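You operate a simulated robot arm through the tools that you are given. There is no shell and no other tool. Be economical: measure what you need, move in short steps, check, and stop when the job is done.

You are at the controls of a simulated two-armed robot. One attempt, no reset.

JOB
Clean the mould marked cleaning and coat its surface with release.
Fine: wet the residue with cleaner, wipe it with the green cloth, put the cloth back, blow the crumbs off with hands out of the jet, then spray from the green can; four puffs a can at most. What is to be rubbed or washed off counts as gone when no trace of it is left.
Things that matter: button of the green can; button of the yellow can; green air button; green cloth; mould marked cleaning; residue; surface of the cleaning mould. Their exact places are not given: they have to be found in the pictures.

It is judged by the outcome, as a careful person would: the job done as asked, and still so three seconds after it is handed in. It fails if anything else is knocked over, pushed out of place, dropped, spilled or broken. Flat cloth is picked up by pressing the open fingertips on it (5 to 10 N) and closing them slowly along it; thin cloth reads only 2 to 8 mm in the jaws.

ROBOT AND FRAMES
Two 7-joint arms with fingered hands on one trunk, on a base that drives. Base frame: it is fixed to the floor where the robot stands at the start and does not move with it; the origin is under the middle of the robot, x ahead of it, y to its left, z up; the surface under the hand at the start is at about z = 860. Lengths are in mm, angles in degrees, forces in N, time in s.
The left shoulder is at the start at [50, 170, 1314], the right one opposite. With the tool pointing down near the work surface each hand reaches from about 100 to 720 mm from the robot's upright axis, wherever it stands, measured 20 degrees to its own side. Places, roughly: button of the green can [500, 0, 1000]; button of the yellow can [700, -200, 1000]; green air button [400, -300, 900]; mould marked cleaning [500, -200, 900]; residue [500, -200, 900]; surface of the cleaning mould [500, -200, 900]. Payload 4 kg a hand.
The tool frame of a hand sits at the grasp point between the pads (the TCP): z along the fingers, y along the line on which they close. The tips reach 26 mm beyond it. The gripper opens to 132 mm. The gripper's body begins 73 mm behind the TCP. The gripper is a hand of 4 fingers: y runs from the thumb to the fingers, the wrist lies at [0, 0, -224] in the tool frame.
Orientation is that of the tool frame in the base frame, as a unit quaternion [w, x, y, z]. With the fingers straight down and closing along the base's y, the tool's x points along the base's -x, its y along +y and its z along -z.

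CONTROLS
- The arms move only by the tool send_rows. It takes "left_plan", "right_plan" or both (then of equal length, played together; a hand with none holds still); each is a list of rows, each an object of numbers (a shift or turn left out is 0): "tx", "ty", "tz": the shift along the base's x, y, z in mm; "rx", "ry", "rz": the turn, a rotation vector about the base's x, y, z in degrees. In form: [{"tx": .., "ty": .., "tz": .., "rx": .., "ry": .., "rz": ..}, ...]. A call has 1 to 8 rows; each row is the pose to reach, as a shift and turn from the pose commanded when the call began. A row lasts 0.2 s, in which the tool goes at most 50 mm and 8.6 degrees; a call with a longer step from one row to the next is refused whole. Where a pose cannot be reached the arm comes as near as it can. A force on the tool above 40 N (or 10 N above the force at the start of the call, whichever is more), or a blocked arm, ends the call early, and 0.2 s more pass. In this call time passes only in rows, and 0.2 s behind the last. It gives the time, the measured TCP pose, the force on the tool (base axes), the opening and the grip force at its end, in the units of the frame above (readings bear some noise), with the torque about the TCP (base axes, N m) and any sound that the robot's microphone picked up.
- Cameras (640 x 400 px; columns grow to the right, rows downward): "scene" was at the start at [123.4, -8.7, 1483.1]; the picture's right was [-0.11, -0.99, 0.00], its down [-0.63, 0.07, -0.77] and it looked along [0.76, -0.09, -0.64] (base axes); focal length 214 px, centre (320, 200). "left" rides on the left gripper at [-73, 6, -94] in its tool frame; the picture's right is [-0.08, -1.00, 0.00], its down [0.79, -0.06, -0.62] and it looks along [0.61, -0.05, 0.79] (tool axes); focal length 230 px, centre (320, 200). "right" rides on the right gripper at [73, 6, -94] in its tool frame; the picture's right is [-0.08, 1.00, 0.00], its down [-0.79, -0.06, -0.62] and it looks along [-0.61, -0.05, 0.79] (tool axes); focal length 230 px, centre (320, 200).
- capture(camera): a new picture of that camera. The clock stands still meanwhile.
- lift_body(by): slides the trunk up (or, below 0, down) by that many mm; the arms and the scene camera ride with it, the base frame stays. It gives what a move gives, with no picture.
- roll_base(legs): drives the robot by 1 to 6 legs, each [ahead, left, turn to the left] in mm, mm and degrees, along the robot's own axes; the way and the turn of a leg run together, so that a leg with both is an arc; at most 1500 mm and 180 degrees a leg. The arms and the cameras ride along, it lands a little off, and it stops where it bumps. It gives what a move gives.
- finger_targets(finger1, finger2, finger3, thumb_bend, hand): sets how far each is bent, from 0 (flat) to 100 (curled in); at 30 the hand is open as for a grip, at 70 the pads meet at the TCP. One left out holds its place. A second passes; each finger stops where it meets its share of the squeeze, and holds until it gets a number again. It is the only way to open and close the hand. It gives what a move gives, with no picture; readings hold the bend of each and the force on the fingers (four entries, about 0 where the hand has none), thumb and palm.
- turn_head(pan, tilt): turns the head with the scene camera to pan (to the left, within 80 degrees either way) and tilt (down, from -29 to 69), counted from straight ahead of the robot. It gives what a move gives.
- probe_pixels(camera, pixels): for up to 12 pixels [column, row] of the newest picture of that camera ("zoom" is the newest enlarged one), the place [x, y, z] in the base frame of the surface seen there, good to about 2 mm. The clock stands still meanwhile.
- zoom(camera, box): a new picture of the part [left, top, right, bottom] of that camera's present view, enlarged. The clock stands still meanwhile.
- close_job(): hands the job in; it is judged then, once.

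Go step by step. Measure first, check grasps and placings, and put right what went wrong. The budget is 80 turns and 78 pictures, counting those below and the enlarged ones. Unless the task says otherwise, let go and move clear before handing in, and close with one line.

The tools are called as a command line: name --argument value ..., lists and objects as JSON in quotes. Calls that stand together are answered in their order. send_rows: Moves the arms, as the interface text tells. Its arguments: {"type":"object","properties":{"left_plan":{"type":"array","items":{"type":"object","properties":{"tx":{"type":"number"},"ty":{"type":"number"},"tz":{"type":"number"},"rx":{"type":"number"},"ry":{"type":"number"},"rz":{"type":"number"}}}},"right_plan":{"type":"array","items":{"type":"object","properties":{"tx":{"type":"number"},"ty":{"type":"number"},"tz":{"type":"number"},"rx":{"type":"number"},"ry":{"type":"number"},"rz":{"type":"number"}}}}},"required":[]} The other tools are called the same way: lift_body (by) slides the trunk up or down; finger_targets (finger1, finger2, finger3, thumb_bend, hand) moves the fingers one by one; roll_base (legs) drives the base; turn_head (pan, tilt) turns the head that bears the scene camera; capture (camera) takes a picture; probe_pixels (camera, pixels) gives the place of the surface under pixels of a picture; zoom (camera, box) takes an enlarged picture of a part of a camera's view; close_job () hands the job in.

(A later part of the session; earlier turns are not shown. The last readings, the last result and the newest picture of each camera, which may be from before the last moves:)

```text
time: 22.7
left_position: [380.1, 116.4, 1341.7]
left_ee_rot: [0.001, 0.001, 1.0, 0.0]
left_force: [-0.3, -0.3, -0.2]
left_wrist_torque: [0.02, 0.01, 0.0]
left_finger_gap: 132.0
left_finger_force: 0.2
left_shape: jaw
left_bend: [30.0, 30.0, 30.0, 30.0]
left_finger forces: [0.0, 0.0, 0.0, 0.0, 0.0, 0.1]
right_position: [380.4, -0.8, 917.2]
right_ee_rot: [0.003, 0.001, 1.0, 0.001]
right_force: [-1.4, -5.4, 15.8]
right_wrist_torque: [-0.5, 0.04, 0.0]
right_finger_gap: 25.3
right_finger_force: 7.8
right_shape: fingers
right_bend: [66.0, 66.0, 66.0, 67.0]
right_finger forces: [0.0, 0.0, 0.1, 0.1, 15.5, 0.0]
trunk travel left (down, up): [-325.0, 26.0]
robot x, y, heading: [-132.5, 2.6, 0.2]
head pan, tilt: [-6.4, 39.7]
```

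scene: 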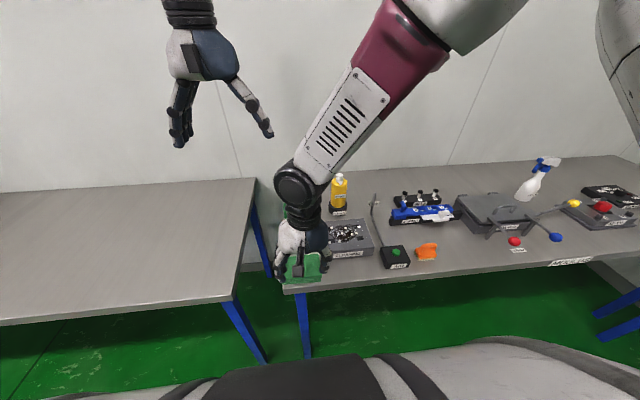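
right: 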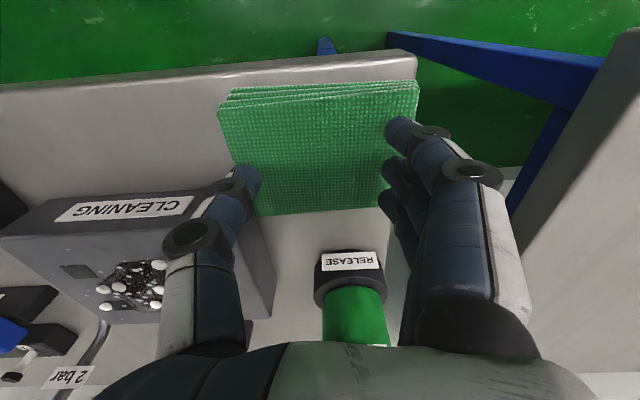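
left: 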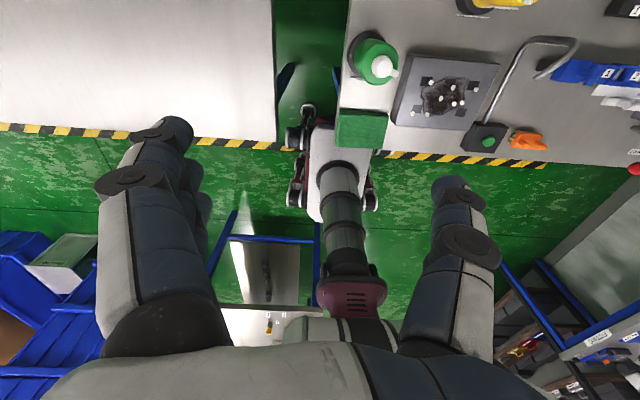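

Only the thumb presses now (15 N). I'll lower 2 mm to get the fingers in contact and close fully.

send_rows --right_plan '[{"tz": -2, "rx": 0}]'

finger_targets --hand "right" --finger1 74 --finger2 74 --finger3 74 --thumb_bend 74

zoom --camera "right" --box '[160, 60, 480, 260]'

```text
time: 23.1
left_position: [377.8, 118.3, 1342.2]
left_ee_rot: [0.0, 0.001, 1.0, 0.0]
left_force: [-0.3, 0.6, -0.2]
left_wrist_torque: [-0.02, 0.0, 0.01]
left_finger_gap: 132.0
left_finger_force: 0.2
left_shape: jaw
left_bend: [30.0, 30.0, 30.0, 30.0]
left_finger forces: [0.0, 0.0, 0.0, 0.0, 0.1, 0.0]
right_position: [381.8, 2.3, 918.5]
right_ee_rot: [0.005, 0.002, 1.0, 0.003]
right_force: [-1.5, -3.0, 12.5]
right_wrist_torque: [-0.32, 0.11, -0.02]
right_finger_gap: 24.0
right_finger_force: 6.0
right_shape: fingers
right_bend: [66.0, 66.0, 66.0, 67.0]
right_finger forces: [0.2, 0.0, 0.0, 0.1, 12.5, 0.1]
trunk travel left (down, up): [-325.0, 26.0]
robot x, y, heading: [-135.6, 0.7, -0.3]
head pan, tilt: [-6.4, 39.7]
```

```text
time: 24.1
left_position: [380.3, 118.7, 1342.1]
left_ee_rot: [0.0, 0.001, 1.0, 0.0]
left_force: [0.9, 0.8, -0.3]
left_wrist_torque: [-0.03, 0.02, 0.01]
left_finger_gap: 132.1
left_finger_force: 0.0
left_shape: jaw
left_bend: [30.0, 30.0, 30.0, 30.0]
left_finger forces: [0.0, 0.0, 0.1, 0.0, 0.0, 0.1]
right_position: [381.6, 0.3, 915.5]
right_ee_rot: [0.002, 0.002, 1.0, 0.002]
right_force: [-0.1, 0.4, -0.2]
right_wrist_torque: [0.0, 0.01, 0.04]
right_finger_gap: 9.3
right_finger_force: 0.1
right_shape: fingers
right_bend: [74.0, 72.0, 74.0, 72.0]
right_finger forces: [0.0, 0.1, 0.1, 0.1, 0.0, 0.0]
trunk travel left (down, up): [-325.0, 26.0]
robot x, y, heading: [-139.1, -1.1, 0.0]
head pan, tilt: [-6.4, 39.7]
```

```text
2.00 times, centred on (320, 160) of right
```

zoom: 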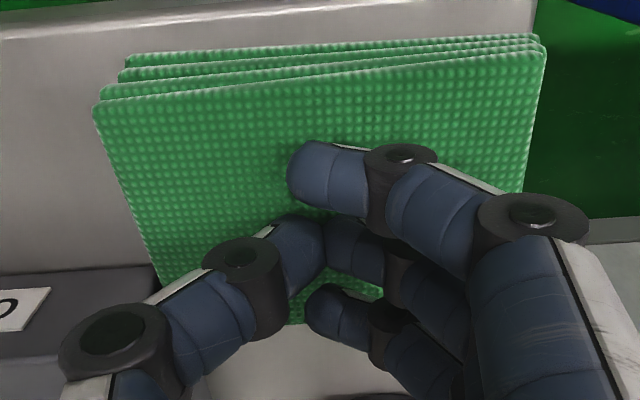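

The tips slid over the cloth without keeping pressure; they rise several mm when closing, and the thumb sat lower than the fingers. I'll raise, reopen to about 34 mm, tilt 3° to level thumb and fingers, and then alternate small closings with small lowerings.

send_rows --right_plan '[{"tz": 12, "rx": -3}]'

finger_targets --hand "right" --finger1 60 --finger2 60 --finger3 60 --thumb_bend 60

send_rows --right_plan '[{"tz": -5}, {"tz": -7}, {"tz": -8}]'

```text
time: 24.5
left_position: [379.9, 117.6, 1341.5]
left_ee_rot: [-0.001, 0.001, 1.0, 0.0]
left_force: [-0.7, -0.3, -1.0]
left_wrist_torque: [-0.02, -0.01, 0.02]
left_finger_gap: 131.8
left_finger_force: 0.1
left_shape: jaw
left_bend: [30.0, 30.0, 30.0, 30.0]
left_finger forces: [0.0, 0.1, 0.0, 0.0, 0.0, 0.0]
right_position: [384.7, -11.0, 923.6]
right_ee_rot: [-0.002, 0.015, 1.0, -0.023]
right_force: [-0.5, -0.7, 0.1]
right_wrist_torque: [-0.01, 0.02, 0.0]
right_finger_gap: 9.5
right_finger_force: 0.0
right_shape: fingers
right_bend: [74.0, 72.0, 74.0, 72.0]
right_finger forces: [0.0, 0.0, 0.0, 0.0, 0.0, 0.0]
trunk travel left (down, up): [-325.0, 26.0]
robot x, y, heading: [-139.9, 4.4, -0.1]
head pan, tilt: [-6.4, 39.7]
```

```text
time: 25.5
left_position: [380.6, 117.0, 1341.4]
left_ee_rot: [0.0, 0.001, 1.0, 0.001]
left_force: [-0.3, -0.4, 0.3]
left_wrist_torque: [-0.02, 0.01, 0.0]
left_finger_gap: 131.5
left_finger_force: 0.1
left_shape: jaw
left_bend: [30.0, 30.0, 30.0, 30.0]
left_finger forces: [0.0, 0.0, 0.0, 0.0, 0.0, 0.1]
right_position: [388.2, -7.9, 928.6]
right_ee_rot: [0.003, 0.016, 1.0, -0.019]
right_force: [-0.7, 0.7, 0.3]
right_wrist_torque: [-0.02, 0.02, -0.03]
right_finger_gap: 38.5
right_finger_force: 0.1
right_shape: fingers
right_bend: [60.0, 60.0, 60.0, 60.0]
right_finger forces: [0.0, 0.0, 0.1, 0.0, 0.0, 0.1]
trunk travel left (down, up): [-325.0, 26.0]
robot x, y, heading: [-138.6, -0.8, -0.1]
head pan, tilt: [-6.4, 39.7]
```

```text
time: 26.3
left_position: [380.7, 115.8, 1342.5]
left_ee_rot: [0.0, 0.001, 1.0, 0.0]
left_force: [0.5, 0.6, 0.9]
left_wrist_torque: [-0.03, -0.02, -0.02]
left_finger_gap: 131.7
left_finger_force: 0.1
left_shape: jaw
left_bend: [30.0, 30.0, 30.0, 30.0]
left_finger forces: [0.0, 0.0, 0.0, 0.1, 0.0, 0.1]
right_position: [392.7, -8.3, 927.7]
right_ee_rot: [0.008, 0.018, 1.0, -0.016]
right_force: [0.7, -0.9, -0.6]
right_wrist_torque: [-0.01, -0.02, 0.01]
right_finger_gap: 38.5
right_finger_force: 0.2
right_shape: fingers
right_bend: [60.0, 60.0, 60.0, 60.0]
right_finger forces: [0.0, 0.0, 0.0, 0.1, 0.0, 0.1]
trunk travel left (down, up): [-325.0, 26.0]
robot x, y, heading: [-141.5, 0.6, -0.3]
head pan, tilt: [-6.4, 39.7]
```

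The hand isn't reaching the commanded pose: it is at a joint limit crossing the midline. I'll raise it and drive the base 130 mm to the left so the cloth lies on the right arm's own side.

send_rows --right_plan '[{"tz": 40}, {"tz": 80}, {"tz": 120}]'

roll_base --legs '[[0, 130, 0]]'

capture --camera "scene"

```text
time: 27.1
left_position: [379.4, 116.8, 1340.0]
left_ee_rot: [0.001, 0.001, 1.0, 0.0]
left_force: [-0.6, 0.1, -0.5]
left_wrist_torque: [-0.01, -0.01, 0.01]
left_finger_gap: 132.0
left_finger_force: 0.0
left_shape: jaw
left_bend: [30.0, 30.0, 30.0, 30.0]
left_finger forces: [0.0, 0.0, 0.0, 0.0, 0.1, 0.0]
right_position: [378.5, 4.8, 1039.7]
right_ee_rot: [0.003, -0.002, 1.0, -0.025]
right_force: [-0.9, -0.4, -0.3]
right_wrist_torque: [0.0, 0.0, 0.02]
right_finger_gap: 38.5
right_finger_force: 0.0
right_shape: fingers
right_bend: [60.0, 60.0, 60.0, 60.0]
right_finger forces: [0.0, 0.0, 0.0, 0.0, 0.1, 0.0]
trunk travel left (down, up): [-325.0, 26.0]
robot x, y, heading: [-137.0, 2.1, -0.2]
head pan, tilt: [-6.4, 39.7]
```

```text
time: 28.9
left_position: [379.9, 246.9, 1341.1]
left_ee_rot: [0.0, 0.0, 1.0, 0.0]
left_force: [0.6, -0.5, -0.4]
left_wrist_torque: [-0.01, -0.02, -0.01]
left_finger_gap: 131.9
left_finger_force: 0.0
left_shape: jaw
left_bend: [30.0, 30.0, 30.0, 30.0]
left_finger forces: [0.0, 0.1, 0.0, 0.0, 0.0, 0.1]
right_position: [380.0, 132.5, 1038.7]
right_ee_rot: [0.003, -0.001, 1.0, -0.024]
right_force: [-0.1, -0.5, -0.1]
right_wrist_torque: [-0.02, -0.03, -0.02]
right_finger_gap: 38.7
right_finger_force: 0.1
right_shape: fingers
right_bend: [60.0, 60.0, 60.0, 60.0]
right_finger forces: [0.0, 0.1, 0.0, 0.0, 0.0, 0.0]
trunk travel left (down, up): [-325.0, 26.0]
robot x, y, heading: [-138.5, 131.0, 0.0]
head pan, tilt: [-6.4, 39.7]
```

```text
47 pictures are left
```

scene: 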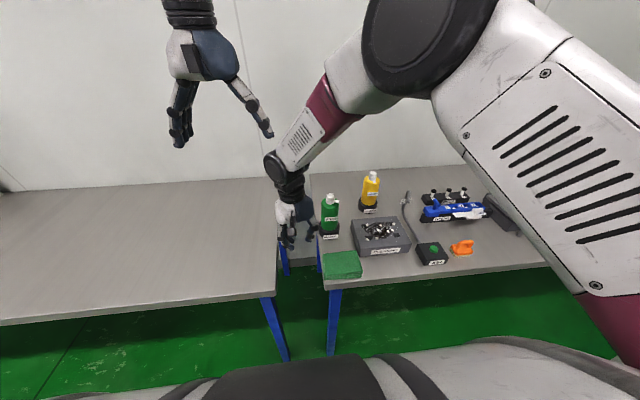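

Moving back over the cloth centre and down to just above contact.

send_rows --right_plan '[{"tx": -2, "ty": -45}, {"tx": -2, "ty": -90}, {"tx": -2, "ty": -130, "tz": -10}, {"tx": -2, "ty": -130, "tz": -50}, {"tx": -2, "ty": -130, "tz": -85}, {"tx": -2, "ty": -130, "tz": -105}, {"tx": -2, "ty": -130, "tz": -114}]'

send_rows --right_plan '[{"tz": -2}, {"tz": -4}, {"tz": -5}]'

```text
time: 30.5
left_position: [379.7, 246.4, 1340.0]
left_ee_rot: [0.0, -0.001, 1.0, 0.0]
left_force: [0.7, 0.3, -0.1]
left_wrist_torque: [0.02, -0.02, 0.02]
left_finger_gap: 131.7
left_finger_force: 0.1
left_shape: jaw
left_bend: [30.0, 30.0, 30.0, 30.0]
left_finger forces: [0.0, 0.0, 0.1, 0.0, 0.0, 0.1]
right_position: [377.7, 2.3, 922.8]
right_ee_rot: [0.004, 0.0, 1.0, -0.025]
right_force: [-0.3, -1.4, 0.7]
right_wrist_torque: [-0.03, -0.02, -0.01]
right_finger_gap: 38.7
right_finger_force: 0.1
right_shape: fingers
right_bend: [60.0, 60.0, 60.0, 60.0]
right_finger forces: [0.0, 0.1, 0.0, 0.1, 0.0, 0.0]
trunk travel left (down, up): [-325.0, 26.0]
robot x, y, heading: [-135.8, 127.0, 0.0]
head pan, tilt: [-6.4, 39.7]
```

```text
time: 31.3
left_position: [379.1, 247.0, 1342.3]
left_ee_rot: [0.001, 0.0, 1.0, -0.001]
left_force: [-0.3, -0.3, 0.0]
left_wrist_torque: [-0.03, -0.01, -0.04]
left_finger_gap: 131.8
left_finger_force: 0.1
left_shape: jaw
left_bend: [30.0, 30.0, 30.0, 30.0]
left_finger forces: [0.0, 0.0, 0.0, 0.0, 0.0, 0.0]
right_position: [376.5, 4.9, 920.5]
right_ee_rot: [0.005, 0.0, 1.0, -0.025]
right_force: [0.5, 3.4, 20.7]
right_wrist_torque: [0.58, 0.18, -0.01]
right_finger_gap: 38.1
right_finger_force: 10.8
right_shape: fingers
right_bend: [63.0, 62.0, 61.0, 60.0]
right_finger forces: [10.3, 7.1, 3.7, 0.1, 0.0, 0.0]
trunk travel left (down, up): [-325.0, 26.0]
robot x, y, heading: [-138.5, 131.7, 0.0]
head pan, tilt: [-6.4, 39.7]
```

Now only the fingers press, so I'll take back half of the tilt to share with the thumb.

send_rows --right_plan '[{"tz": 0, "rx": 1.6}]'

```text
time: 31.7
left_position: [379.3, 247.2, 1342.0]
left_ee_rot: [0.001, 0.0, 1.0, 0.0]
left_force: [1.3, -0.2, 0.0]
left_wrist_torque: [0.02, 0.01, 0.02]
left_finger_gap: 131.8
left_finger_force: 0.1
left_shape: jaw
left_bend: [30.0, 30.0, 30.0, 30.0]
left_finger forces: [0.0, 0.0, 0.1, 0.0, 0.1, 0.1]
right_position: [378.3, 3.0, 920.4]
right_ee_rot: [0.004, -0.002, 1.0, -0.01]
right_force: [3.7, 1.1, 19.1]
right_wrist_torque: [0.39, 0.01, -0.09]
right_finger_gap: 37.9
right_finger_force: 9.2
right_shape: fingers
right_bend: [63.0, 62.0, 61.0, 60.0]
right_finger forces: [7.8, 6.0, 3.8, 0.0, 0.9, 0.0]
trunk travel left (down, up): [-325.0, 26.0]
robot x, y, heading: [-138.8, 131.3, 0.2]
head pan, tilt: [-6.4, 39.7]
```

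Close to balanced. I'll tilt a touch more, close a step, lower a step, and close again.

send_rows --right_plan '[{"tz": -0.5, "rx": 0.7}]'

finger_targets --hand "right" --finger1 64 --finger2 64 --finger3 64 --thumb_bend 63

send_rows --right_plan '[{"tz": -1.5}]'

```text
time: 32.1
left_position: [377.3, 247.3, 1341.9]
left_ee_rot: [0.001, 0.0, 1.0, 0.0]
left_force: [-0.3, -0.5, -0.3]
left_wrist_torque: [0.03, -0.02, 0.0]
left_finger_gap: 132.0
left_finger_force: 0.0
left_shape: jaw
left_bend: [30.0, 30.0, 30.0, 30.0]
left_finger forces: [0.1, 0.0, 0.0, 0.0, 0.0, 0.1]
right_position: [378.6, 2.6, 919.8]
right_ee_rot: [0.005, 0.0, 1.0, -0.005]
right_force: [3.9, -0.5, 24.3]
right_wrist_torque: [-0.12, 0.03, -0.05]
right_finger_gap: 37.9
right_finger_force: 12.5
right_shape: fingers
right_bend: [62.0, 61.0, 61.0, 61.0]
right_finger forces: [6.6, 3.7, 1.5, 0.1, 13.0, 0.0]
trunk travel left (down, up): [-325.0, 26.0]
robot x, y, heading: [-138.7, 127.6, -0.3]
head pan, tilt: [-6.4, 39.7]
```

```text
time: 33.1
left_position: [378.6, 247.2, 1342.3]
left_ee_rot: [0.0, -0.001, 1.0, 0.0]
left_force: [-0.2, -0.8, 0.2]
left_wrist_torque: [0.01, 0.02, 0.01]
left_finger_gap: 131.7
left_finger_force: 0.1
left_shape: jaw
left_bend: [30.0, 30.0, 30.0, 30.0]
left_finger forces: [0.0, 0.0, 0.0, 0.0, 0.0, 0.1]
right_position: [376.3, 2.8, 918.7]
right_ee_rot: [0.004, -0.001, 1.0, -0.004]
right_force: [4.1, -5.1, 21.1]
right_wrist_torque: [-0.72, -0.07, 0.13]
right_finger_gap: 32.5
right_finger_force: 10.3
right_shape: fingers
right_bend: [64.0, 64.0, 64.0, 64.0]
right_finger forces: [0.0, 0.1, 0.0, 0.0, 20.8, 0.1]
trunk travel left (down, up): [-325.0, 26.0]
robot x, y, heading: [-139.5, 134.2, -0.2]
head pan, tilt: [-6.4, 39.7]
```

```text
time: 33.5
left_position: [377.8, 247.5, 1342.2]
left_ee_rot: [0.001, -0.001, 1.0, 0.0]
left_force: [1.0, 0.2, -1.0]
left_wrist_torque: [0.02, -0.01, 0.01]
left_finger_gap: 131.5
left_finger_force: 0.0
left_shape: jaw
left_bend: [30.0, 30.0, 30.0, 30.0]
left_finger forces: [0.1, 0.0, 0.0, 0.0, 0.0, 0.0]
right_position: [377.7, 2.2, 917.9]
right_ee_rot: [0.006, 0.0, 1.0, -0.005]
right_force: [2.5, -5.6, 34.9]
right_wrist_torque: [-0.98, 0.05, 0.05]
right_finger_gap: 32.3
right_finger_force: 17.5
right_shape: fingers
right_bend: [64.0, 64.0, 64.0, 64.0]
right_finger forces: [3.1, 1.0, 0.0, 0.0, 31.0, 0.0]
trunk travel left (down, up): [-325.0, 26.0]
robot x, y, heading: [-138.2, 126.0, -0.1]
head pan, tilt: [-6.4, 39.7]
```

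The thumb carries too much, so I'll bend it a little further than the fingers this time.

finger_targets --hand "right" --finger1 65 --finger2 65 --finger3 65 --thumb_bend 67

send_rows --right_plan '[{"tz": -1}]'

```text
time: 34.5
left_position: [377.2, 244.9, 1342.6]
left_ee_rot: [0.0, 0.0, 1.0, -0.001]
left_force: [0.4, 0.5, -0.7]
left_wrist_torque: [-0.03, -0.02, -0.02]
left_finger_gap: 132.0
left_finger_force: 0.1
left_shape: jaw
left_bend: [30.0, 30.0, 30.0, 30.0]
left_finger forces: [0.1, 0.0, 0.0, 0.0, 0.0, 0.0]
right_position: [376.7, 3.1, 917.8]
right_ee_rot: [0.004, -0.001, 1.0, -0.005]
right_force: [3.4, -4.0, 33.1]
right_wrist_torque: [-0.47, 0.1, -0.04]
right_finger_gap: 28.5
right_finger_force: 16.0
right_shape: fingers
right_bend: [66.0, 65.0, 65.0, 67.0]
right_finger forces: [6.7, 3.3, 1.8, 0.0, 20.7, 0.1]
trunk travel left (down, up): [-325.0, 26.0]
robot x, y, heading: [-141.2, 131.3, -0.0]
head pan, tilt: [-6.4, 39.7]
```

```text
time: 34.9
left_position: [377.1, 247.3, 1343.8]
left_ee_rot: [0.001, 0.001, 1.0, 0.001]
left_force: [-0.8, 0.8, 0.2]
left_wrist_torque: [0.02, -0.01, 0.0]
left_finger_gap: 131.6
left_finger_force: 0.0
left_shape: jaw
left_bend: [30.0, 30.0, 30.0, 30.0]
left_finger forces: [0.0, 0.0, 0.0, 0.0, 0.0, 0.0]
right_position: [377.6, 2.8, 916.9]
right_ee_rot: [0.005, -0.001, 1.0, -0.005]
right_force: [0.7, -4.5, 38.1]
right_wrist_torque: [-0.54, 0.21, -0.06]
right_finger_gap: 28.5
right_finger_force: 18.8
right_shape: fingers
right_bend: [66.0, 66.0, 65.0, 67.0]
right_finger forces: [7.8, 3.8, 1.9, 0.1, 24.5, 0.1]
trunk travel left (down, up): [-325.0, 26.0]
robot x, y, heading: [-139.1, 129.3, 0.1]
head pan, tilt: [-6.4, 39.7]
```

Both sides press now (13 N fingers, 24 N thumb). Closing further, lowering 1.5 mm, then full pinch.

finger_targets --hand "right" --finger1 68 --finger2 68 --finger3 68 --thumb_bend 70

send_rows --right_plan '[{"tz": -1.5}]'

finger_targets --hand "right" --finger1 74 --finger2 74 --finger3 74 --thumb_bend 77

zoom --camera "right" --box '[160, 60, 480, 260]'

```text
time: 35.9
left_position: [380.0, 247.2, 1341.3]
left_ee_rot: [0.001, 0.0, 1.0, 0.0]
left_force: [-0.1, 0.2, -0.2]
left_wrist_torque: [-0.03, 0.01, 0.01]
left_finger_gap: 132.0
left_finger_force: 0.1
left_shape: jaw
left_bend: [30.0, 30.0, 30.0, 30.0]
left_finger forces: [0.1, 0.1, 0.0, 0.0, 0.0, 0.0]
right_position: [376.5, 3.7, 915.9]
right_ee_rot: [0.003, -0.001, 1.0, -0.004]
right_force: [-1.4, 0.7, 7.0]
right_wrist_torque: [0.05, 0.09, 0.0]
right_finger_gap: 15.6
right_finger_force: 3.6
right_shape: fingers
right_bend: [70.0, 69.0, 69.0, 70.0]
right_finger forces: [2.7, 2.2, 1.9, 0.0, 0.2, 0.1]
trunk travel left (down, up): [-325.0, 26.0]
robot x, y, heading: [-135.2, 127.8, -0.0]
head pan, tilt: [-6.4, 39.7]
```

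```text
time: 36.3
left_position: [378.8, 247.3, 1342.8]
left_ee_rot: [0.001, 0.0, 1.0, 0.0]
left_force: [0.1, -1.5, 0.4]
left_wrist_torque: [0.02, -0.02, 0.01]
left_finger_gap: 131.6
left_finger_force: 0.1
left_shape: jaw
left_bend: [30.0, 30.0, 30.0, 30.0]
left_finger forces: [0.0, 0.0, 0.0, 0.0, 0.1, 0.0]
right_position: [378.3, 2.8, 915.4]
right_ee_rot: [0.004, -0.001, 1.0, -0.004]
right_force: [-1.7, -0.1, 11.2]
right_wrist_torque: [0.08, 0.12, 0.01]
right_finger_gap: 15.0
right_finger_force: 6.1
right_shape: fingers
right_bend: [70.0, 70.0, 69.0, 70.0]
right_finger forces: [4.7, 3.4, 2.8, 0.0, 0.7, 0.0]
trunk travel left (down, up): [-325.0, 26.0]
robot x, y, heading: [-137.8, 129.7, -0.0]
head pan, tilt: [-6.4, 39.7]
```

```text
time: 37.3
left_position: [380.2, 247.1, 1341.9]
left_ee_rot: [0.0, 0.0, 1.0, 0.0]
left_force: [0.7, -0.6, 0.0]
left_wrist_torque: [-0.01, -0.02, -0.04]
left_finger_gap: 131.7
left_finger_force: 0.1
left_shape: jaw
left_bend: [30.0, 30.0, 30.0, 30.0]
left_finger forces: [0.1, 0.1, 0.1, 0.1, 0.1, 0.1]
right_position: [377.9, 3.5, 914.7]
right_ee_rot: [0.003, 0.0, 1.0, -0.004]
right_force: [0.1, 0.4, -0.3]
right_wrist_torque: [-0.01, 0.01, -0.01]
right_finger_gap: 8.8
right_finger_force: 0.1
right_shape: fingers
right_bend: [74.0, 72.0, 74.0, 73.0]
right_finger forces: [0.1, 0.1, 0.1, 0.1, 0.0, 0.0]
trunk travel left (down, up): [-325.0, 26.0]
robot x, y, heading: [-141.0, 126.4, -0.1]
head pan, tilt: [-6.4, 39.7]
```

```text
2.00 times, centred on (320, 160) of right
```

zoom: 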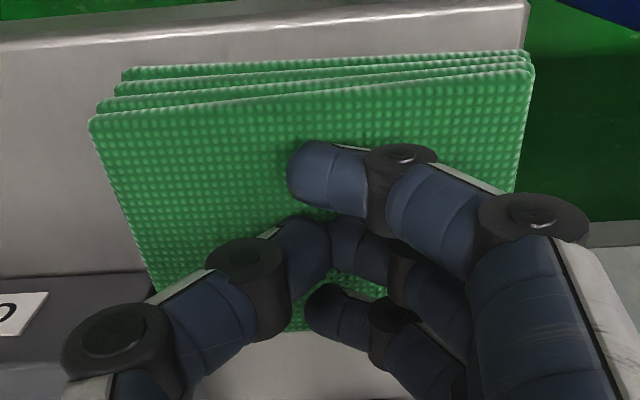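

No grip force and no fold visible; this looks like a 30 mm thick folded pad. I'll lift to check nothing came along, then open fully to try gripping it by its sides (y −54 to 60).

send_rows --right_plan '[{"tz": 25}, {"tz": 50, "rx": 0.5}]'

finger_targets --hand "right" --finger1 30 --finger2 30 --finger3 30 --thumb_bend 30

capture --camera "right"

zoom --camera "scene" --box '[270, 180, 420, 290]'

```text
time: 37.9
left_position: [380.2, 246.5, 1342.2]
left_ee_rot: [0.0, -0.001, 1.0, 0.0]
left_force: [0.3, 0.6, -0.1]
left_wrist_torque: [0.01, 0.03, 0.0]
left_finger_gap: 131.7
left_finger_force: 0.0
left_shape: jaw
left_bend: [30.0, 30.0, 30.0, 30.0]
left_finger forces: [0.1, 0.0, 0.0, 0.0, 0.1, 0.0]
right_position: [377.9, 3.9, 964.6]
right_ee_rot: [0.003, -0.001, 1.0, 0.0]
right_force: [0.4, -0.7, -0.6]
right_wrist_torque: [0.01, 0.02, 0.03]
right_finger_gap: 9.0
right_finger_force: 0.1
right_shape: fingers
right_bend: [74.0, 72.0, 74.0, 73.0]
right_finger forces: [0.1, 0.0, 0.0, 0.1, 0.0, 0.0]
trunk travel left (down, up): [-325.0, 26.0]
robot x, y, heading: [-133.8, 132.6, 0.1]
head pan, tilt: [-6.4, 39.7]
```

```text
time: 38.9
left_position: [381.4, 248.0, 1342.1]
left_ee_rot: [0.0, -0.001, 1.0, 0.0]
left_force: [-0.2, -0.3, -0.1]
left_wrist_torque: [0.0, -0.02, -0.01]
left_finger_gap: 131.9
left_finger_force: 0.2
left_shape: jaw
left_bend: [30.0, 30.0, 30.0, 30.0]
left_finger forces: [0.0, 0.1, 0.0, 0.1, 0.0, 0.0]
right_position: [376.7, 3.2, 964.4]
right_ee_rot: [0.004, -0.001, 1.0, 0.001]
right_force: [0.9, -0.1, 0.3]
right_wrist_torque: [0.02, -0.02, -0.01]
right_finger_gap: 135.6
right_finger_force: 0.0
right_shape: fingers
right_bend: [30.0, 30.0, 30.0, 30.0]
right_finger forces: [0.0, 0.1, 0.0, 0.0, 0.0, 0.0]
trunk travel left (down, up): [-325.0, 26.0]
robot x, y, heading: [-133.8, 130.1, 0.1]
head pan, tilt: [-6.4, 39.7]
```

```text
45 pictures are left
```

right: 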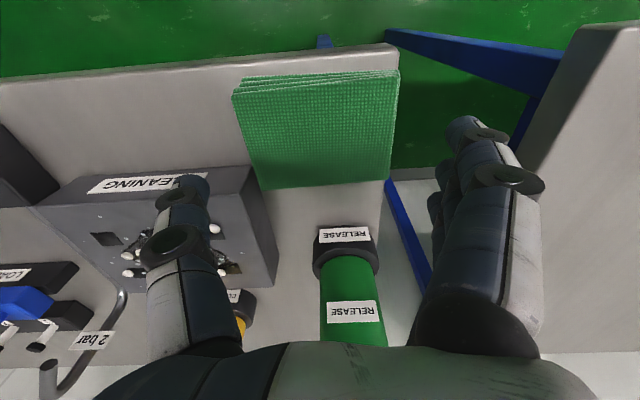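

```text
3.64 times, centred on (345, 235) of scene
```

zoom: 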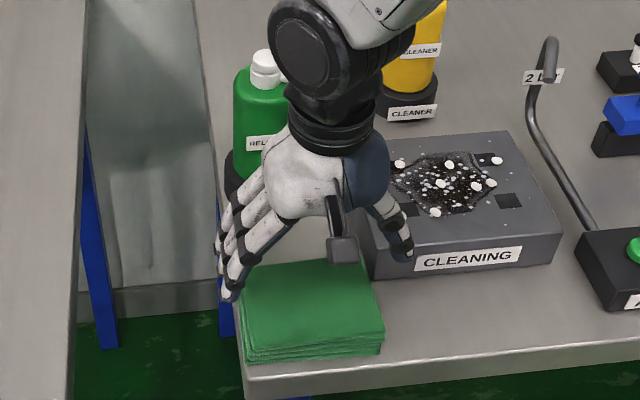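

The pad stayed put. I'll measure its edges and the mould's front corner before straddling.

probe_pixels --camera "zoom" --pixels '[[246, 340], [380, 330], [365, 268], [250, 300], [310, 310], [385, 350], [245, 360], [370, 275], [412, 278], [400, 250], [300, 355]]'

probe_pixels --camera "right" --pixels '[[238, 98], [262, 186], [388, 178], [397, 75], [190, 180], [465, 122], [180, 200], [445, 200], [278, 280], [245, 170]]'

```text
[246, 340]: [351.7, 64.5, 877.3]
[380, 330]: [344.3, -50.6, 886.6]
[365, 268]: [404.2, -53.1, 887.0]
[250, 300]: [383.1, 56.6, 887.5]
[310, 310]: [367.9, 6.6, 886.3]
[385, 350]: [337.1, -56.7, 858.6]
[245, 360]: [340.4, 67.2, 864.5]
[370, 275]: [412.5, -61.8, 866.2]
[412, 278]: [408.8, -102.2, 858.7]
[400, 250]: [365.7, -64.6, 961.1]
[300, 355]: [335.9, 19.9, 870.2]
```

```text
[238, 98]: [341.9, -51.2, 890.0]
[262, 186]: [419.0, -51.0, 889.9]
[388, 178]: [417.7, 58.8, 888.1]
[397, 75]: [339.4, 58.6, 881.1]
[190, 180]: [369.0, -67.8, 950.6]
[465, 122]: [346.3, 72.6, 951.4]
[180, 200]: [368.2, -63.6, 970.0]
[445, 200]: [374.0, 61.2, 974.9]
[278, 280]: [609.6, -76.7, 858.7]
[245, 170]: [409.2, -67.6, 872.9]
```

There's about 8 mm clearance per side. I'll move 8 mm nearer and lower so the fingertips straddle the pad.

send_rows --right_plan '[{"tx": -8, "ty": 0.5, "tz": -20}, {"tx": -8, "ty": 0.5, "tz": -38}, {"tx": -8, "ty": 0.5, "tz": -50}, {"tx": -8, "ty": 0.5, "tz": -60}]'

capture --camera "right"

zoom --camera "scene" --box '[290, 200, 410, 300]'

```text
time: 39.9
left_position: [380.4, 246.8, 1342.6]
left_ee_rot: [0.001, 0.0, 1.0, 0.0]
left_force: [0.3, 0.0, 0.9]
left_wrist_torque: [0.01, -0.02, -0.02]
left_finger_gap: 131.5
left_finger_force: 0.0
left_shape: jaw
left_bend: [30.0, 30.0, 30.0, 30.0]
left_finger forces: [0.0, 0.0, 0.1, 0.0, 0.1, 0.1]
right_position: [369.6, 5.4, 905.4]
right_ee_rot: [0.003, -0.001, 1.0, 0.0]
right_force: [-0.2, 0.7, 0.1]
right_wrist_torque: [0.0, 0.01, -0.01]
right_finger_gap: 135.6
right_finger_force: 0.1
right_shape: fingers
right_bend: [30.0, 30.0, 30.0, 30.0]
right_finger forces: [0.0, 0.0, 0.1, 0.0, 0.0, 0.0]
trunk travel left (down, up): [-325.0, 26.0]
robot x, y, heading: [-138.1, 128.7, 0.0]
head pan, tilt: [-6.4, 39.7]
```

```text
43 pictures are left
```

right: 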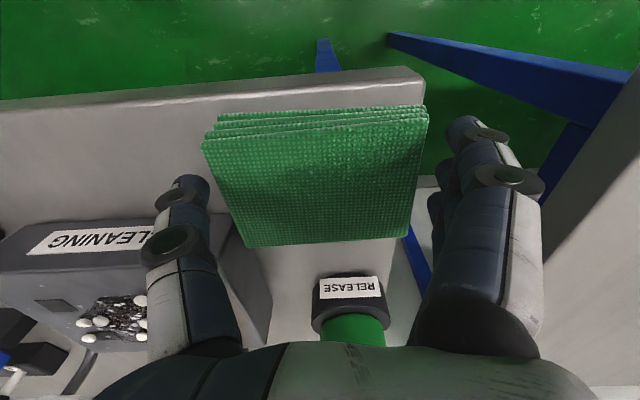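

```text
4.00 times, centred on (350, 250) of scene
```

zoom: 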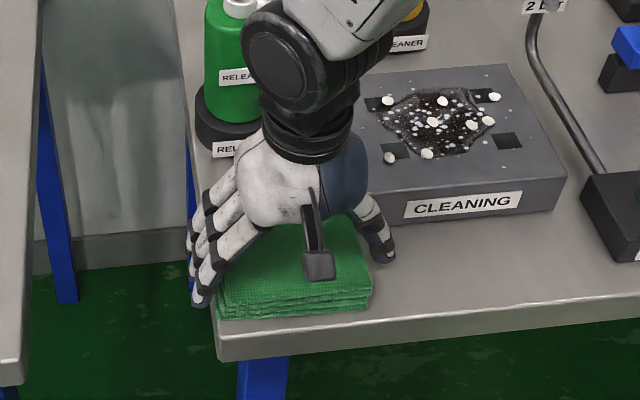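

The fingers straddle the pad with nothing touched. Closing gently to squeeze its sides.

finger_targets --hand "right" --finger1 42 --finger2 42 --finger3 42 --thumb_bend 42

capture --camera "right"

```text
time: 40.9
left_position: [379.6, 247.2, 1340.5]
left_ee_rot: [0.0, 0.0, 1.0, 0.0]
left_force: [-0.3, -0.6, 0.2]
left_wrist_torque: [0.01, 0.0, 0.02]
left_finger_gap: 131.7
left_finger_force: 0.0
left_shape: jaw
left_bend: [30.0, 30.0, 30.0, 30.0]
left_finger forces: [0.1, 0.0, 0.1, 0.1, 0.0, 0.0]
right_position: [370.2, 4.8, 904.0]
right_ee_rot: [0.003, -0.001, 1.0, 0.0]
right_force: [1.1, 1.2, 1.5]
right_wrist_torque: [0.14, 0.0, -0.02]
right_finger_gap: 120.6
right_finger_force: 11.5
right_shape: fingers
right_bend: [36.0, 36.0, 36.0, 37.0]
right_finger forces: [4.1, 4.1, 4.1, 0.1, 10.9, 0.0]
trunk travel left (down, up): [-325.0, 26.0]
robot x, y, heading: [-134.5, 131.5, 0.1]
head pan, tilt: [-6.4, 39.7]
```

```text
41 pictures are left
```

right: 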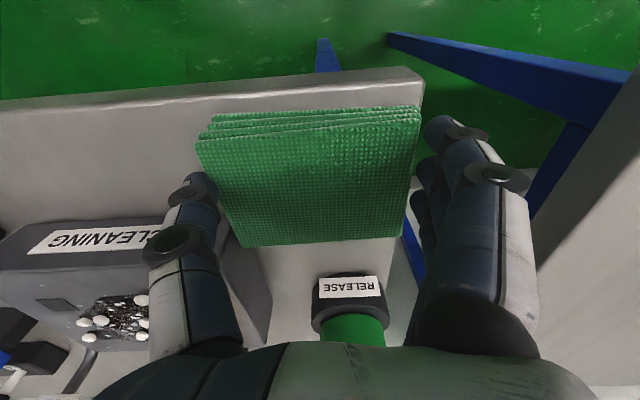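

A firm grip: 11.5 N at 120.6 mm gap, stopped by the pad. I'll lift it a little to test.

send_rows --right_plan '[{"tz": 10}, {"tz": 25}, {"tz": 45}]'

capture --camera "right"

zoom --camera "scene" --box '[290, 200, 410, 300]'

```text
time: 41.7
left_position: [379.7, 247.0, 1341.7]
left_ee_rot: [0.0, 0.0, 1.0, 0.001]
left_force: [0.0, 1.2, -0.5]
left_wrist_torque: [0.0, -0.01, -0.03]
left_finger_gap: 131.7
left_finger_force: 0.1
left_shape: jaw
left_bend: [30.0, 30.0, 30.0, 30.0]
left_finger forces: [0.0, 0.0, 0.0, 0.0, 0.1, 0.0]
right_position: [369.3, 2.7, 950.7]
right_ee_rot: [0.004, -0.001, 1.0, 0.0]
right_force: [-0.3, 1.2, -0.4]
right_wrist_torque: [0.0, 0.02, -0.01]
right_finger_gap: 120.2
right_finger_force: 12.0
right_shape: fingers
right_bend: [37.0, 37.0, 37.0, 37.0]
right_finger forces: [3.9, 4.0, 4.0, 0.0, 11.6, 0.0]
trunk travel left (down, up): [-325.0, 26.0]
robot x, y, heading: [-138.3, 127.6, 0.1]
head pan, tilt: [-6.4, 39.7]
```

```text
40 pictures are left
```

right: 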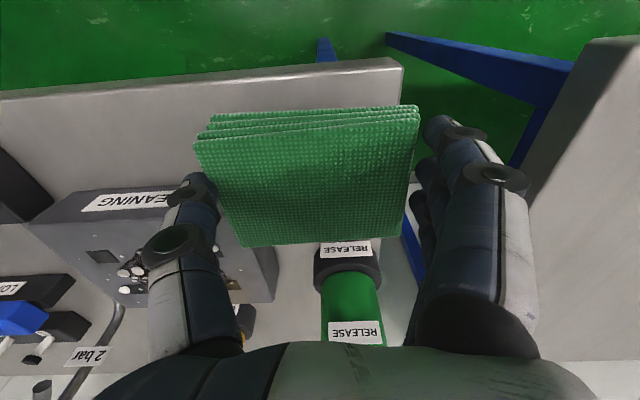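

```text
4.00 times, centred on (350, 250) of scene
```

zoom: 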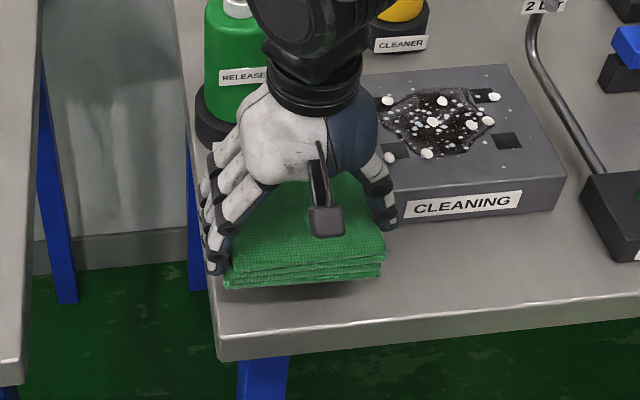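

The pad comes up whole. Now I'll measure the residue and mould top in this view to plan the wipe.

probe_pixels --camera "zoom" --pixels '[[383, 115], [405, 92], [460, 88], [485, 105], [490, 128], [455, 152], [400, 158], [380, 140], [400, 80], [535, 165], [505, 70], [530, 120]]'

zoom --camera "scene" --box '[365, 205, 435, 265]'

probe_pixels --camera "zoom" --pixels '[[100, 95], [120, 60], [240, 70], [330, 120], [180, 120], [260, 130], [60, 150], [120, 250], [480, 330], [470, 230], [400, 40], [230, 330]]'

```text
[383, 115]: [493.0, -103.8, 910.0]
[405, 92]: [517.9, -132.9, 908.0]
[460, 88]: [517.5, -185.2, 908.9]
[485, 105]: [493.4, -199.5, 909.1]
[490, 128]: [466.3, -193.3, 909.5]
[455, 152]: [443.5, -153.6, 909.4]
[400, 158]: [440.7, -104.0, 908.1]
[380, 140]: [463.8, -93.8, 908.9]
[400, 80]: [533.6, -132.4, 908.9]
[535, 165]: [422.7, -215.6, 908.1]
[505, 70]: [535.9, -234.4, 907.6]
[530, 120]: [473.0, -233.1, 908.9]
```

```text
6.67 times, centred on (400, 235) of scene
```

zoom: 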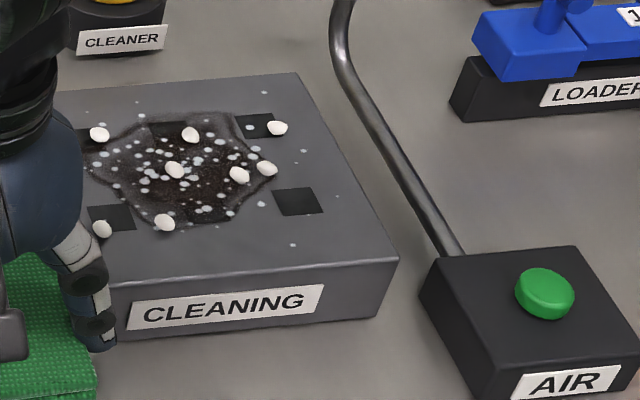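

```text
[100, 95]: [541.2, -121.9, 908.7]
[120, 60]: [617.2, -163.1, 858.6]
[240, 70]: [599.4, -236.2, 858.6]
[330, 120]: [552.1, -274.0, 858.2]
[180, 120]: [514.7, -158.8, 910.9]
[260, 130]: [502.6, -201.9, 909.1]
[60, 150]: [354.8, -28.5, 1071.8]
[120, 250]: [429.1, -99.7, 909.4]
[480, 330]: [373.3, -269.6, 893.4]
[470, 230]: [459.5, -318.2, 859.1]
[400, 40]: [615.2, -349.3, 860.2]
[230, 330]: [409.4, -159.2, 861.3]
```

The residue spans x 440–520, y −95 to −200 on a top at z 909; the pad bottom is 46 mm below the TCP. I'll check the air tube's height, then carry the pad over the mould.

probe_pixels --camera "zoom" --pixels '[[340, 8], [342, 40], [356, 90], [385, 150], [420, 210], [445, 250]]'

send_rows --right_plan '[{"tz": 40}, {"tx": 20, "ty": -35, "tz": 60}, {"tx": 45, "ty": -75, "tz": 60}, {"tx": 75, "ty": -110, "tz": 60}, {"tx": 102, "ty": -150, "tz": 60}]'

capture --camera "right"

zoom --camera "scene" --box '[320, 160, 460, 280]'

```text
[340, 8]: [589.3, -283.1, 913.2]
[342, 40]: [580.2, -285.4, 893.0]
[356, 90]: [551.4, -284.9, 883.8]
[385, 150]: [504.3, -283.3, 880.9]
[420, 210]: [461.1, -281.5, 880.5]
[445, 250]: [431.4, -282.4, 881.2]
```

```text
time: 42.9
left_position: [381.2, 246.0, 1341.1]
left_ee_rot: [0.0, 0.0, 1.0, 0.0]
left_force: [0.8, -0.7, -0.2]
left_wrist_torque: [-0.02, 0.01, 0.0]
left_finger_gap: 131.7
left_finger_force: 0.0
left_shape: jaw
left_bend: [30.0, 30.0, 30.0, 30.0]
left_finger forces: [0.0, 0.0, 0.1, 0.0, 0.0, 0.0]
right_position: [472.9, -148.0, 1010.0]
right_ee_rot: [0.001, -0.001, 1.0, 0.002]
right_force: [0.3, -0.4, -1.3]
right_wrist_torque: [0.03, 0.02, 0.03]
right_finger_gap: 120.4
right_finger_force: 11.7
right_shape: fingers
right_bend: [37.0, 37.0, 37.0, 37.0]
right_finger forces: [3.9, 3.8, 4.0, 0.0, 11.5, 0.0]
trunk travel left (down, up): [-325.0, 26.0]
robot x, y, heading: [-138.2, 133.7, -0.1]
head pan, tilt: [-6.4, 39.7]
```

```text
37 pictures are left
```

right: 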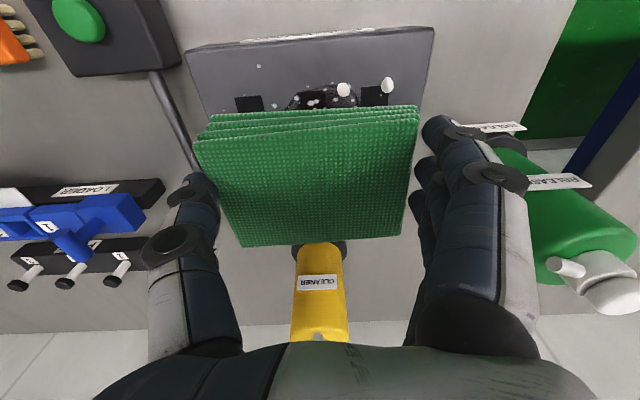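

```text
3.33 times, centred on (390, 220) of scene
```

zoom: 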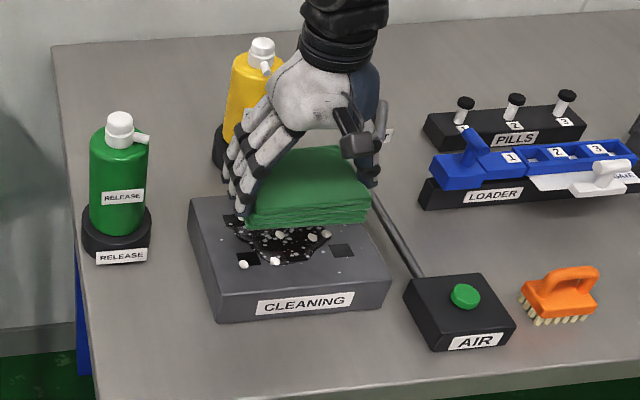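

Pad is over the mould. I check the tube's upper end against my thumb before lowering.

probe_pixels --camera "zoom" --pixels '[[383, 105], [381, 125], [378, 145], [372, 180], [366, 150], [372, 130], [392, 130]]'

```text
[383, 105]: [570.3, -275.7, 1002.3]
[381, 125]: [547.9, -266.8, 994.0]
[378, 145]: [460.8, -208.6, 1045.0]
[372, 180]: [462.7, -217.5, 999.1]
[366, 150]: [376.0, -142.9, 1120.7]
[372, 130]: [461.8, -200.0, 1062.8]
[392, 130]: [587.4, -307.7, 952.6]
```

The tube tip is at (547, −266, 990), clear of the thumb by 45 mm or more. Lowering the pad onto the residue.

send_rows --right_plan '[{"tz": -25}, {"tz": -42}, {"tz": -50}, {"tz": -54}, {"tz": -56}]'

```text
time: 44.1
left_position: [380.1, 247.5, 1343.4]
left_ee_rot: [0.0, 0.0, 1.0, 0.0]
left_force: [0.8, 0.1, -0.5]
left_wrist_torque: [0.01, -0.01, 0.01]
left_finger_gap: 131.9
left_finger_force: 0.1
left_shape: jaw
left_bend: [30.0, 30.0, 30.0, 30.0]
left_finger forces: [0.0, 0.1, 0.1, 0.1, 0.0, 0.0]
right_position: [472.4, -146.2, 955.7]
right_ee_rot: [0.004, -0.001, 1.0, 0.0]
right_force: [0.3, -0.6, 2.7]
right_wrist_torque: [0.19, -0.03, 0.01]
right_finger_gap: 120.3
right_finger_force: 11.8
right_shape: fingers
right_bend: [37.0, 37.0, 37.0, 37.0]
right_finger forces: [3.7, 3.8, 3.9, 0.0, 11.7, 0.0]
trunk travel left (down, up): [-325.0, 26.0]
robot x, y, heading: [-133.3, 131.2, 0.2]
head pan, tilt: [-6.4, 39.7]
```

Touching at 2.7 N. I press slightly more and rub back and forth across the residue.

send_rows --right_plan '[{"tz": -2}, {"tx": 20, "ty": 10, "tz": -2}, {"tx": 20, "ty": -15, "tz": -2}, {"tx": 0, "ty": -18, "tz": -2}, {"tx": -22, "ty": -15, "tz": -2}, {"tx": -22, "ty": 10, "tz": -2}, {"tx": 0, "ty": 15, "tz": -2}, {"tx": 0, "ty": 0, "tz": -2}]'

send_rows --right_plan '[{"tx": 25, "ty": 0}, {"tx": 0, "ty": 0}, {"tx": -25, "ty": 0}, {"tx": -25, "ty": -18}, {"tx": 0, "ty": -18}, {"tx": 25, "ty": -18}, {"tx": 25, "ty": 10}, {"tx": 0, "ty": 0}]'

send_rows --right_plan '[{"tx": 0, "ty": 20}, {"tx": -25, "ty": 20}, {"tx": 0, "ty": 20}, {"tx": 25, "ty": 20}, {"tx": 25, "ty": -20}, {"tx": 0, "ty": 0}, {"tx": -25, "ty": 0}, {"tx": -25, "ty": 0, "tz": 45}]'

zoom --camera "scene" --box '[330, 190, 440, 280]'

```text
time: 45.9
left_position: [379.7, 246.2, 1342.0]
left_ee_rot: [0.002, 0.001, 1.0, -0.001]
left_force: [0.1, 0.1, 0.1]
left_wrist_torque: [-0.01, -0.03, 0.0]
left_finger_gap: 131.6
left_finger_force: 0.1
left_shape: jaw
left_bend: [30.0, 30.0, 30.0, 30.0]
left_finger forces: [0.0, 0.0, 0.0, 0.0, 0.0, 0.0]
right_position: [471.0, -146.7, 952.5]
right_ee_rot: [0.002, -0.001, 1.0, 0.0]
right_force: [-0.2, 2.0, 4.8]
right_wrist_torque: [-0.21, -0.01, 0.0]
right_finger_gap: 120.9
right_finger_force: 12.5
right_shape: fingers
right_bend: [37.0, 37.0, 37.0, 37.0]
right_finger forces: [4.3, 4.3, 4.5, 0.1, 11.6, 0.0]
trunk travel left (down, up): [-325.0, 26.0]
robot x, y, heading: [-134.1, 131.3, -0.2]
head pan, tilt: [-6.4, 39.7]
```

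```text
time: 47.7
left_position: [379.8, 247.1, 1342.0]
left_ee_rot: [0.0, -0.001, 1.0, 0.001]
left_force: [-0.1, 0.9, 0.8]
left_wrist_torque: [0.0, 0.03, 0.04]
left_finger_gap: 131.9
left_finger_force: 0.0
left_shape: jaw
left_bend: [30.0, 30.0, 30.0, 30.0]
left_finger forces: [0.1, 0.0, 0.0, 0.0, 0.0, 0.0]
right_position: [470.9, -147.3, 952.3]
right_ee_rot: [0.004, 0.0, 1.0, 0.001]
right_force: [1.6, 1.4, 4.2]
right_wrist_torque: [-0.24, -0.06, 0.04]
right_finger_gap: 121.2
right_finger_force: 12.5
right_shape: fingers
right_bend: [37.0, 37.0, 37.0, 37.0]
right_finger forces: [4.2, 4.4, 4.5, 0.0, 11.8, 0.0]
trunk travel left (down, up): [-325.0, 26.0]
robot x, y, heading: [-138.1, 127.8, -0.0]
head pan, tilt: [-6.4, 39.7]
```

```text
time: 49.5
left_position: [379.1, 247.7, 1341.6]
left_ee_rot: [0.001, -0.001, 1.0, 0.0]
left_force: [-0.5, -0.4, 0.0]
left_wrist_torque: [0.0, -0.02, 0.0]
left_finger_gap: 131.9
left_finger_force: 0.1
left_shape: jaw
left_bend: [30.0, 30.0, 30.0, 30.0]
left_finger forces: [0.1, 0.0, 0.0, 0.0, 0.0, 0.1]
right_position: [446.8, -147.7, 994.6]
right_ee_rot: [0.002, 0.0, 1.0, -0.001]
right_force: [-0.5, 0.6, 0.3]
right_wrist_torque: [-0.02, 0.0, -0.01]
right_finger_gap: 121.0
right_finger_force: 12.3
right_shape: fingers
right_bend: [38.0, 38.0, 38.0, 37.0]
right_finger forces: [4.2, 4.2, 4.2, 0.1, 12.1, 0.1]
trunk travel left (down, up): [-325.0, 26.0]
robot x, y, heading: [-136.9, 127.8, -0.1]
head pan, tilt: [-6.4, 39.7]
```

```text
4.44 times, centred on (385, 235) of scene
```

zoom: 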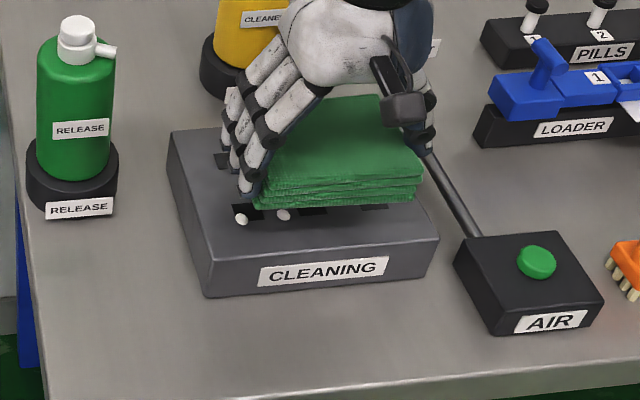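

Some surface now looks clean. I'll carry the pad up and off toward its home spot so the whole mould can be inspected.

send_rows --right_plan '[{"tz": 15}, {"tx": -35, "ty": 30, "tz": 20}, {"tx": -55, "ty": 70, "tz": 20}, {"tx": -70, "ty": 110, "tz": 20}, {"tx": -77, "ty": 152, "tz": 20}]'

zoom --camera "scene" --box '[345, 205, 425, 265]'

```text
time: 50.7
left_position: [379.2, 248.3, 1342.0]
left_ee_rot: [0.0, 0.0, 1.0, 0.0]
left_force: [0.2, -0.1, -0.4]
left_wrist_torque: [-0.04, -0.03, 0.0]
left_finger_gap: 131.8
left_finger_force: 0.1
left_shape: jaw
left_bend: [30.0, 30.0, 30.0, 30.0]
left_finger forces: [0.2, 0.0, 0.0, 0.0, 0.0, 0.1]
right_position: [370.0, 5.8, 1017.2]
right_ee_rot: [0.002, 0.0, 1.0, 0.0]
right_force: [-0.1, 0.8, -0.3]
right_wrist_torque: [-0.07, -0.02, 0.01]
right_finger_gap: 120.9
right_finger_force: 12.2
right_shape: fingers
right_bend: [38.0, 38.0, 38.0, 37.0]
right_finger forces: [4.1, 4.2, 4.2, 0.0, 12.0, 0.0]
trunk travel left (down, up): [-325.0, 26.0]
robot x, y, heading: [-135.9, 128.9, -0.3]
head pan, tilt: [-6.4, 39.7]
```

```text
6.67 times, centred on (385, 235) of scene
```

zoom: 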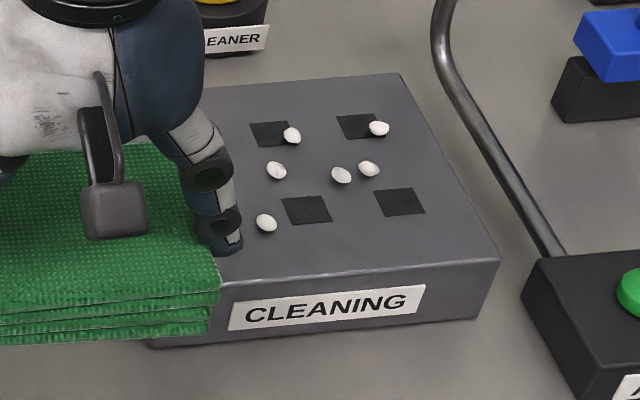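

The visible part is spotless with crumbs left in place. I'll check the part hidden behind the hand with the wrist camera.

zoom --camera "right" --box '[0, 120, 320, 340]'

```text
1.82 times, centred on (160, 230) of right
```

zoom: 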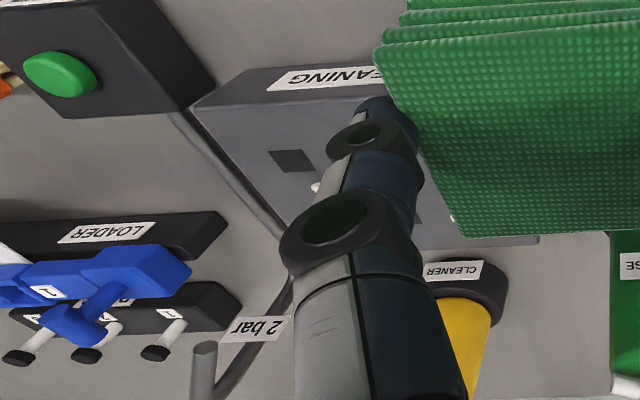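

The view is blocked there too, so I'll swing the hand 130 mm left at this height to look.

send_rows --right_plan '[{"ty": 40, "tz": 15}, {"ty": 80, "tz": 20}, {"ty": 120, "tz": 20}]'

zoom --camera "scene" --box '[345, 205, 425, 265]'

```text
time: 51.5
left_position: [379.0, 248.3, 1341.5]
left_ee_rot: [0.0, 0.0, 1.0, -0.001]
left_force: [-0.3, 1.0, -0.2]
left_wrist_torque: [-0.01, 0.02, 0.01]
left_finger_gap: 131.7
left_finger_force: 0.0
left_shape: jaw
left_bend: [30.0, 30.0, 30.0, 30.0]
left_finger forces: [0.1, 0.0, 0.0, 0.0, 0.0, 0.1]
right_position: [368.1, 127.3, 1036.9]
right_ee_rot: [0.003, 0.0, 1.0, -0.001]
right_force: [0.5, 0.0, -0.8]
right_wrist_torque: [-0.03, 0.03, -0.02]
right_finger_gap: 121.1
right_finger_force: 12.0
right_shape: fingers
right_bend: [38.0, 38.0, 38.0, 37.0]
right_finger forces: [4.1, 4.1, 4.3, 0.0, 12.0, 0.0]
trunk travel left (down, up): [-325.0, 26.0]
robot x, y, heading: [-137.0, 130.3, 0.1]
head pan, tilt: [-6.4, 39.7]
```

```text
6.67 times, centred on (385, 235) of scene
```

zoom: 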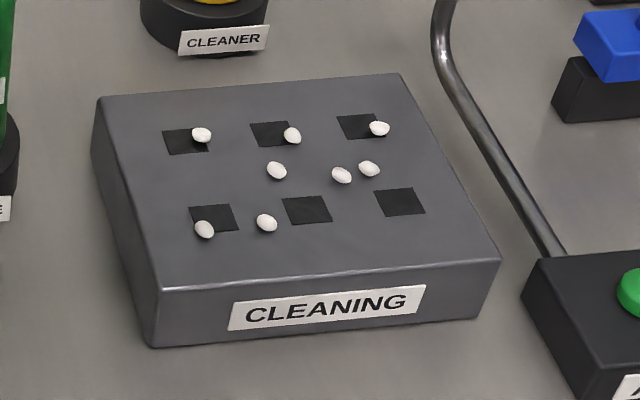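

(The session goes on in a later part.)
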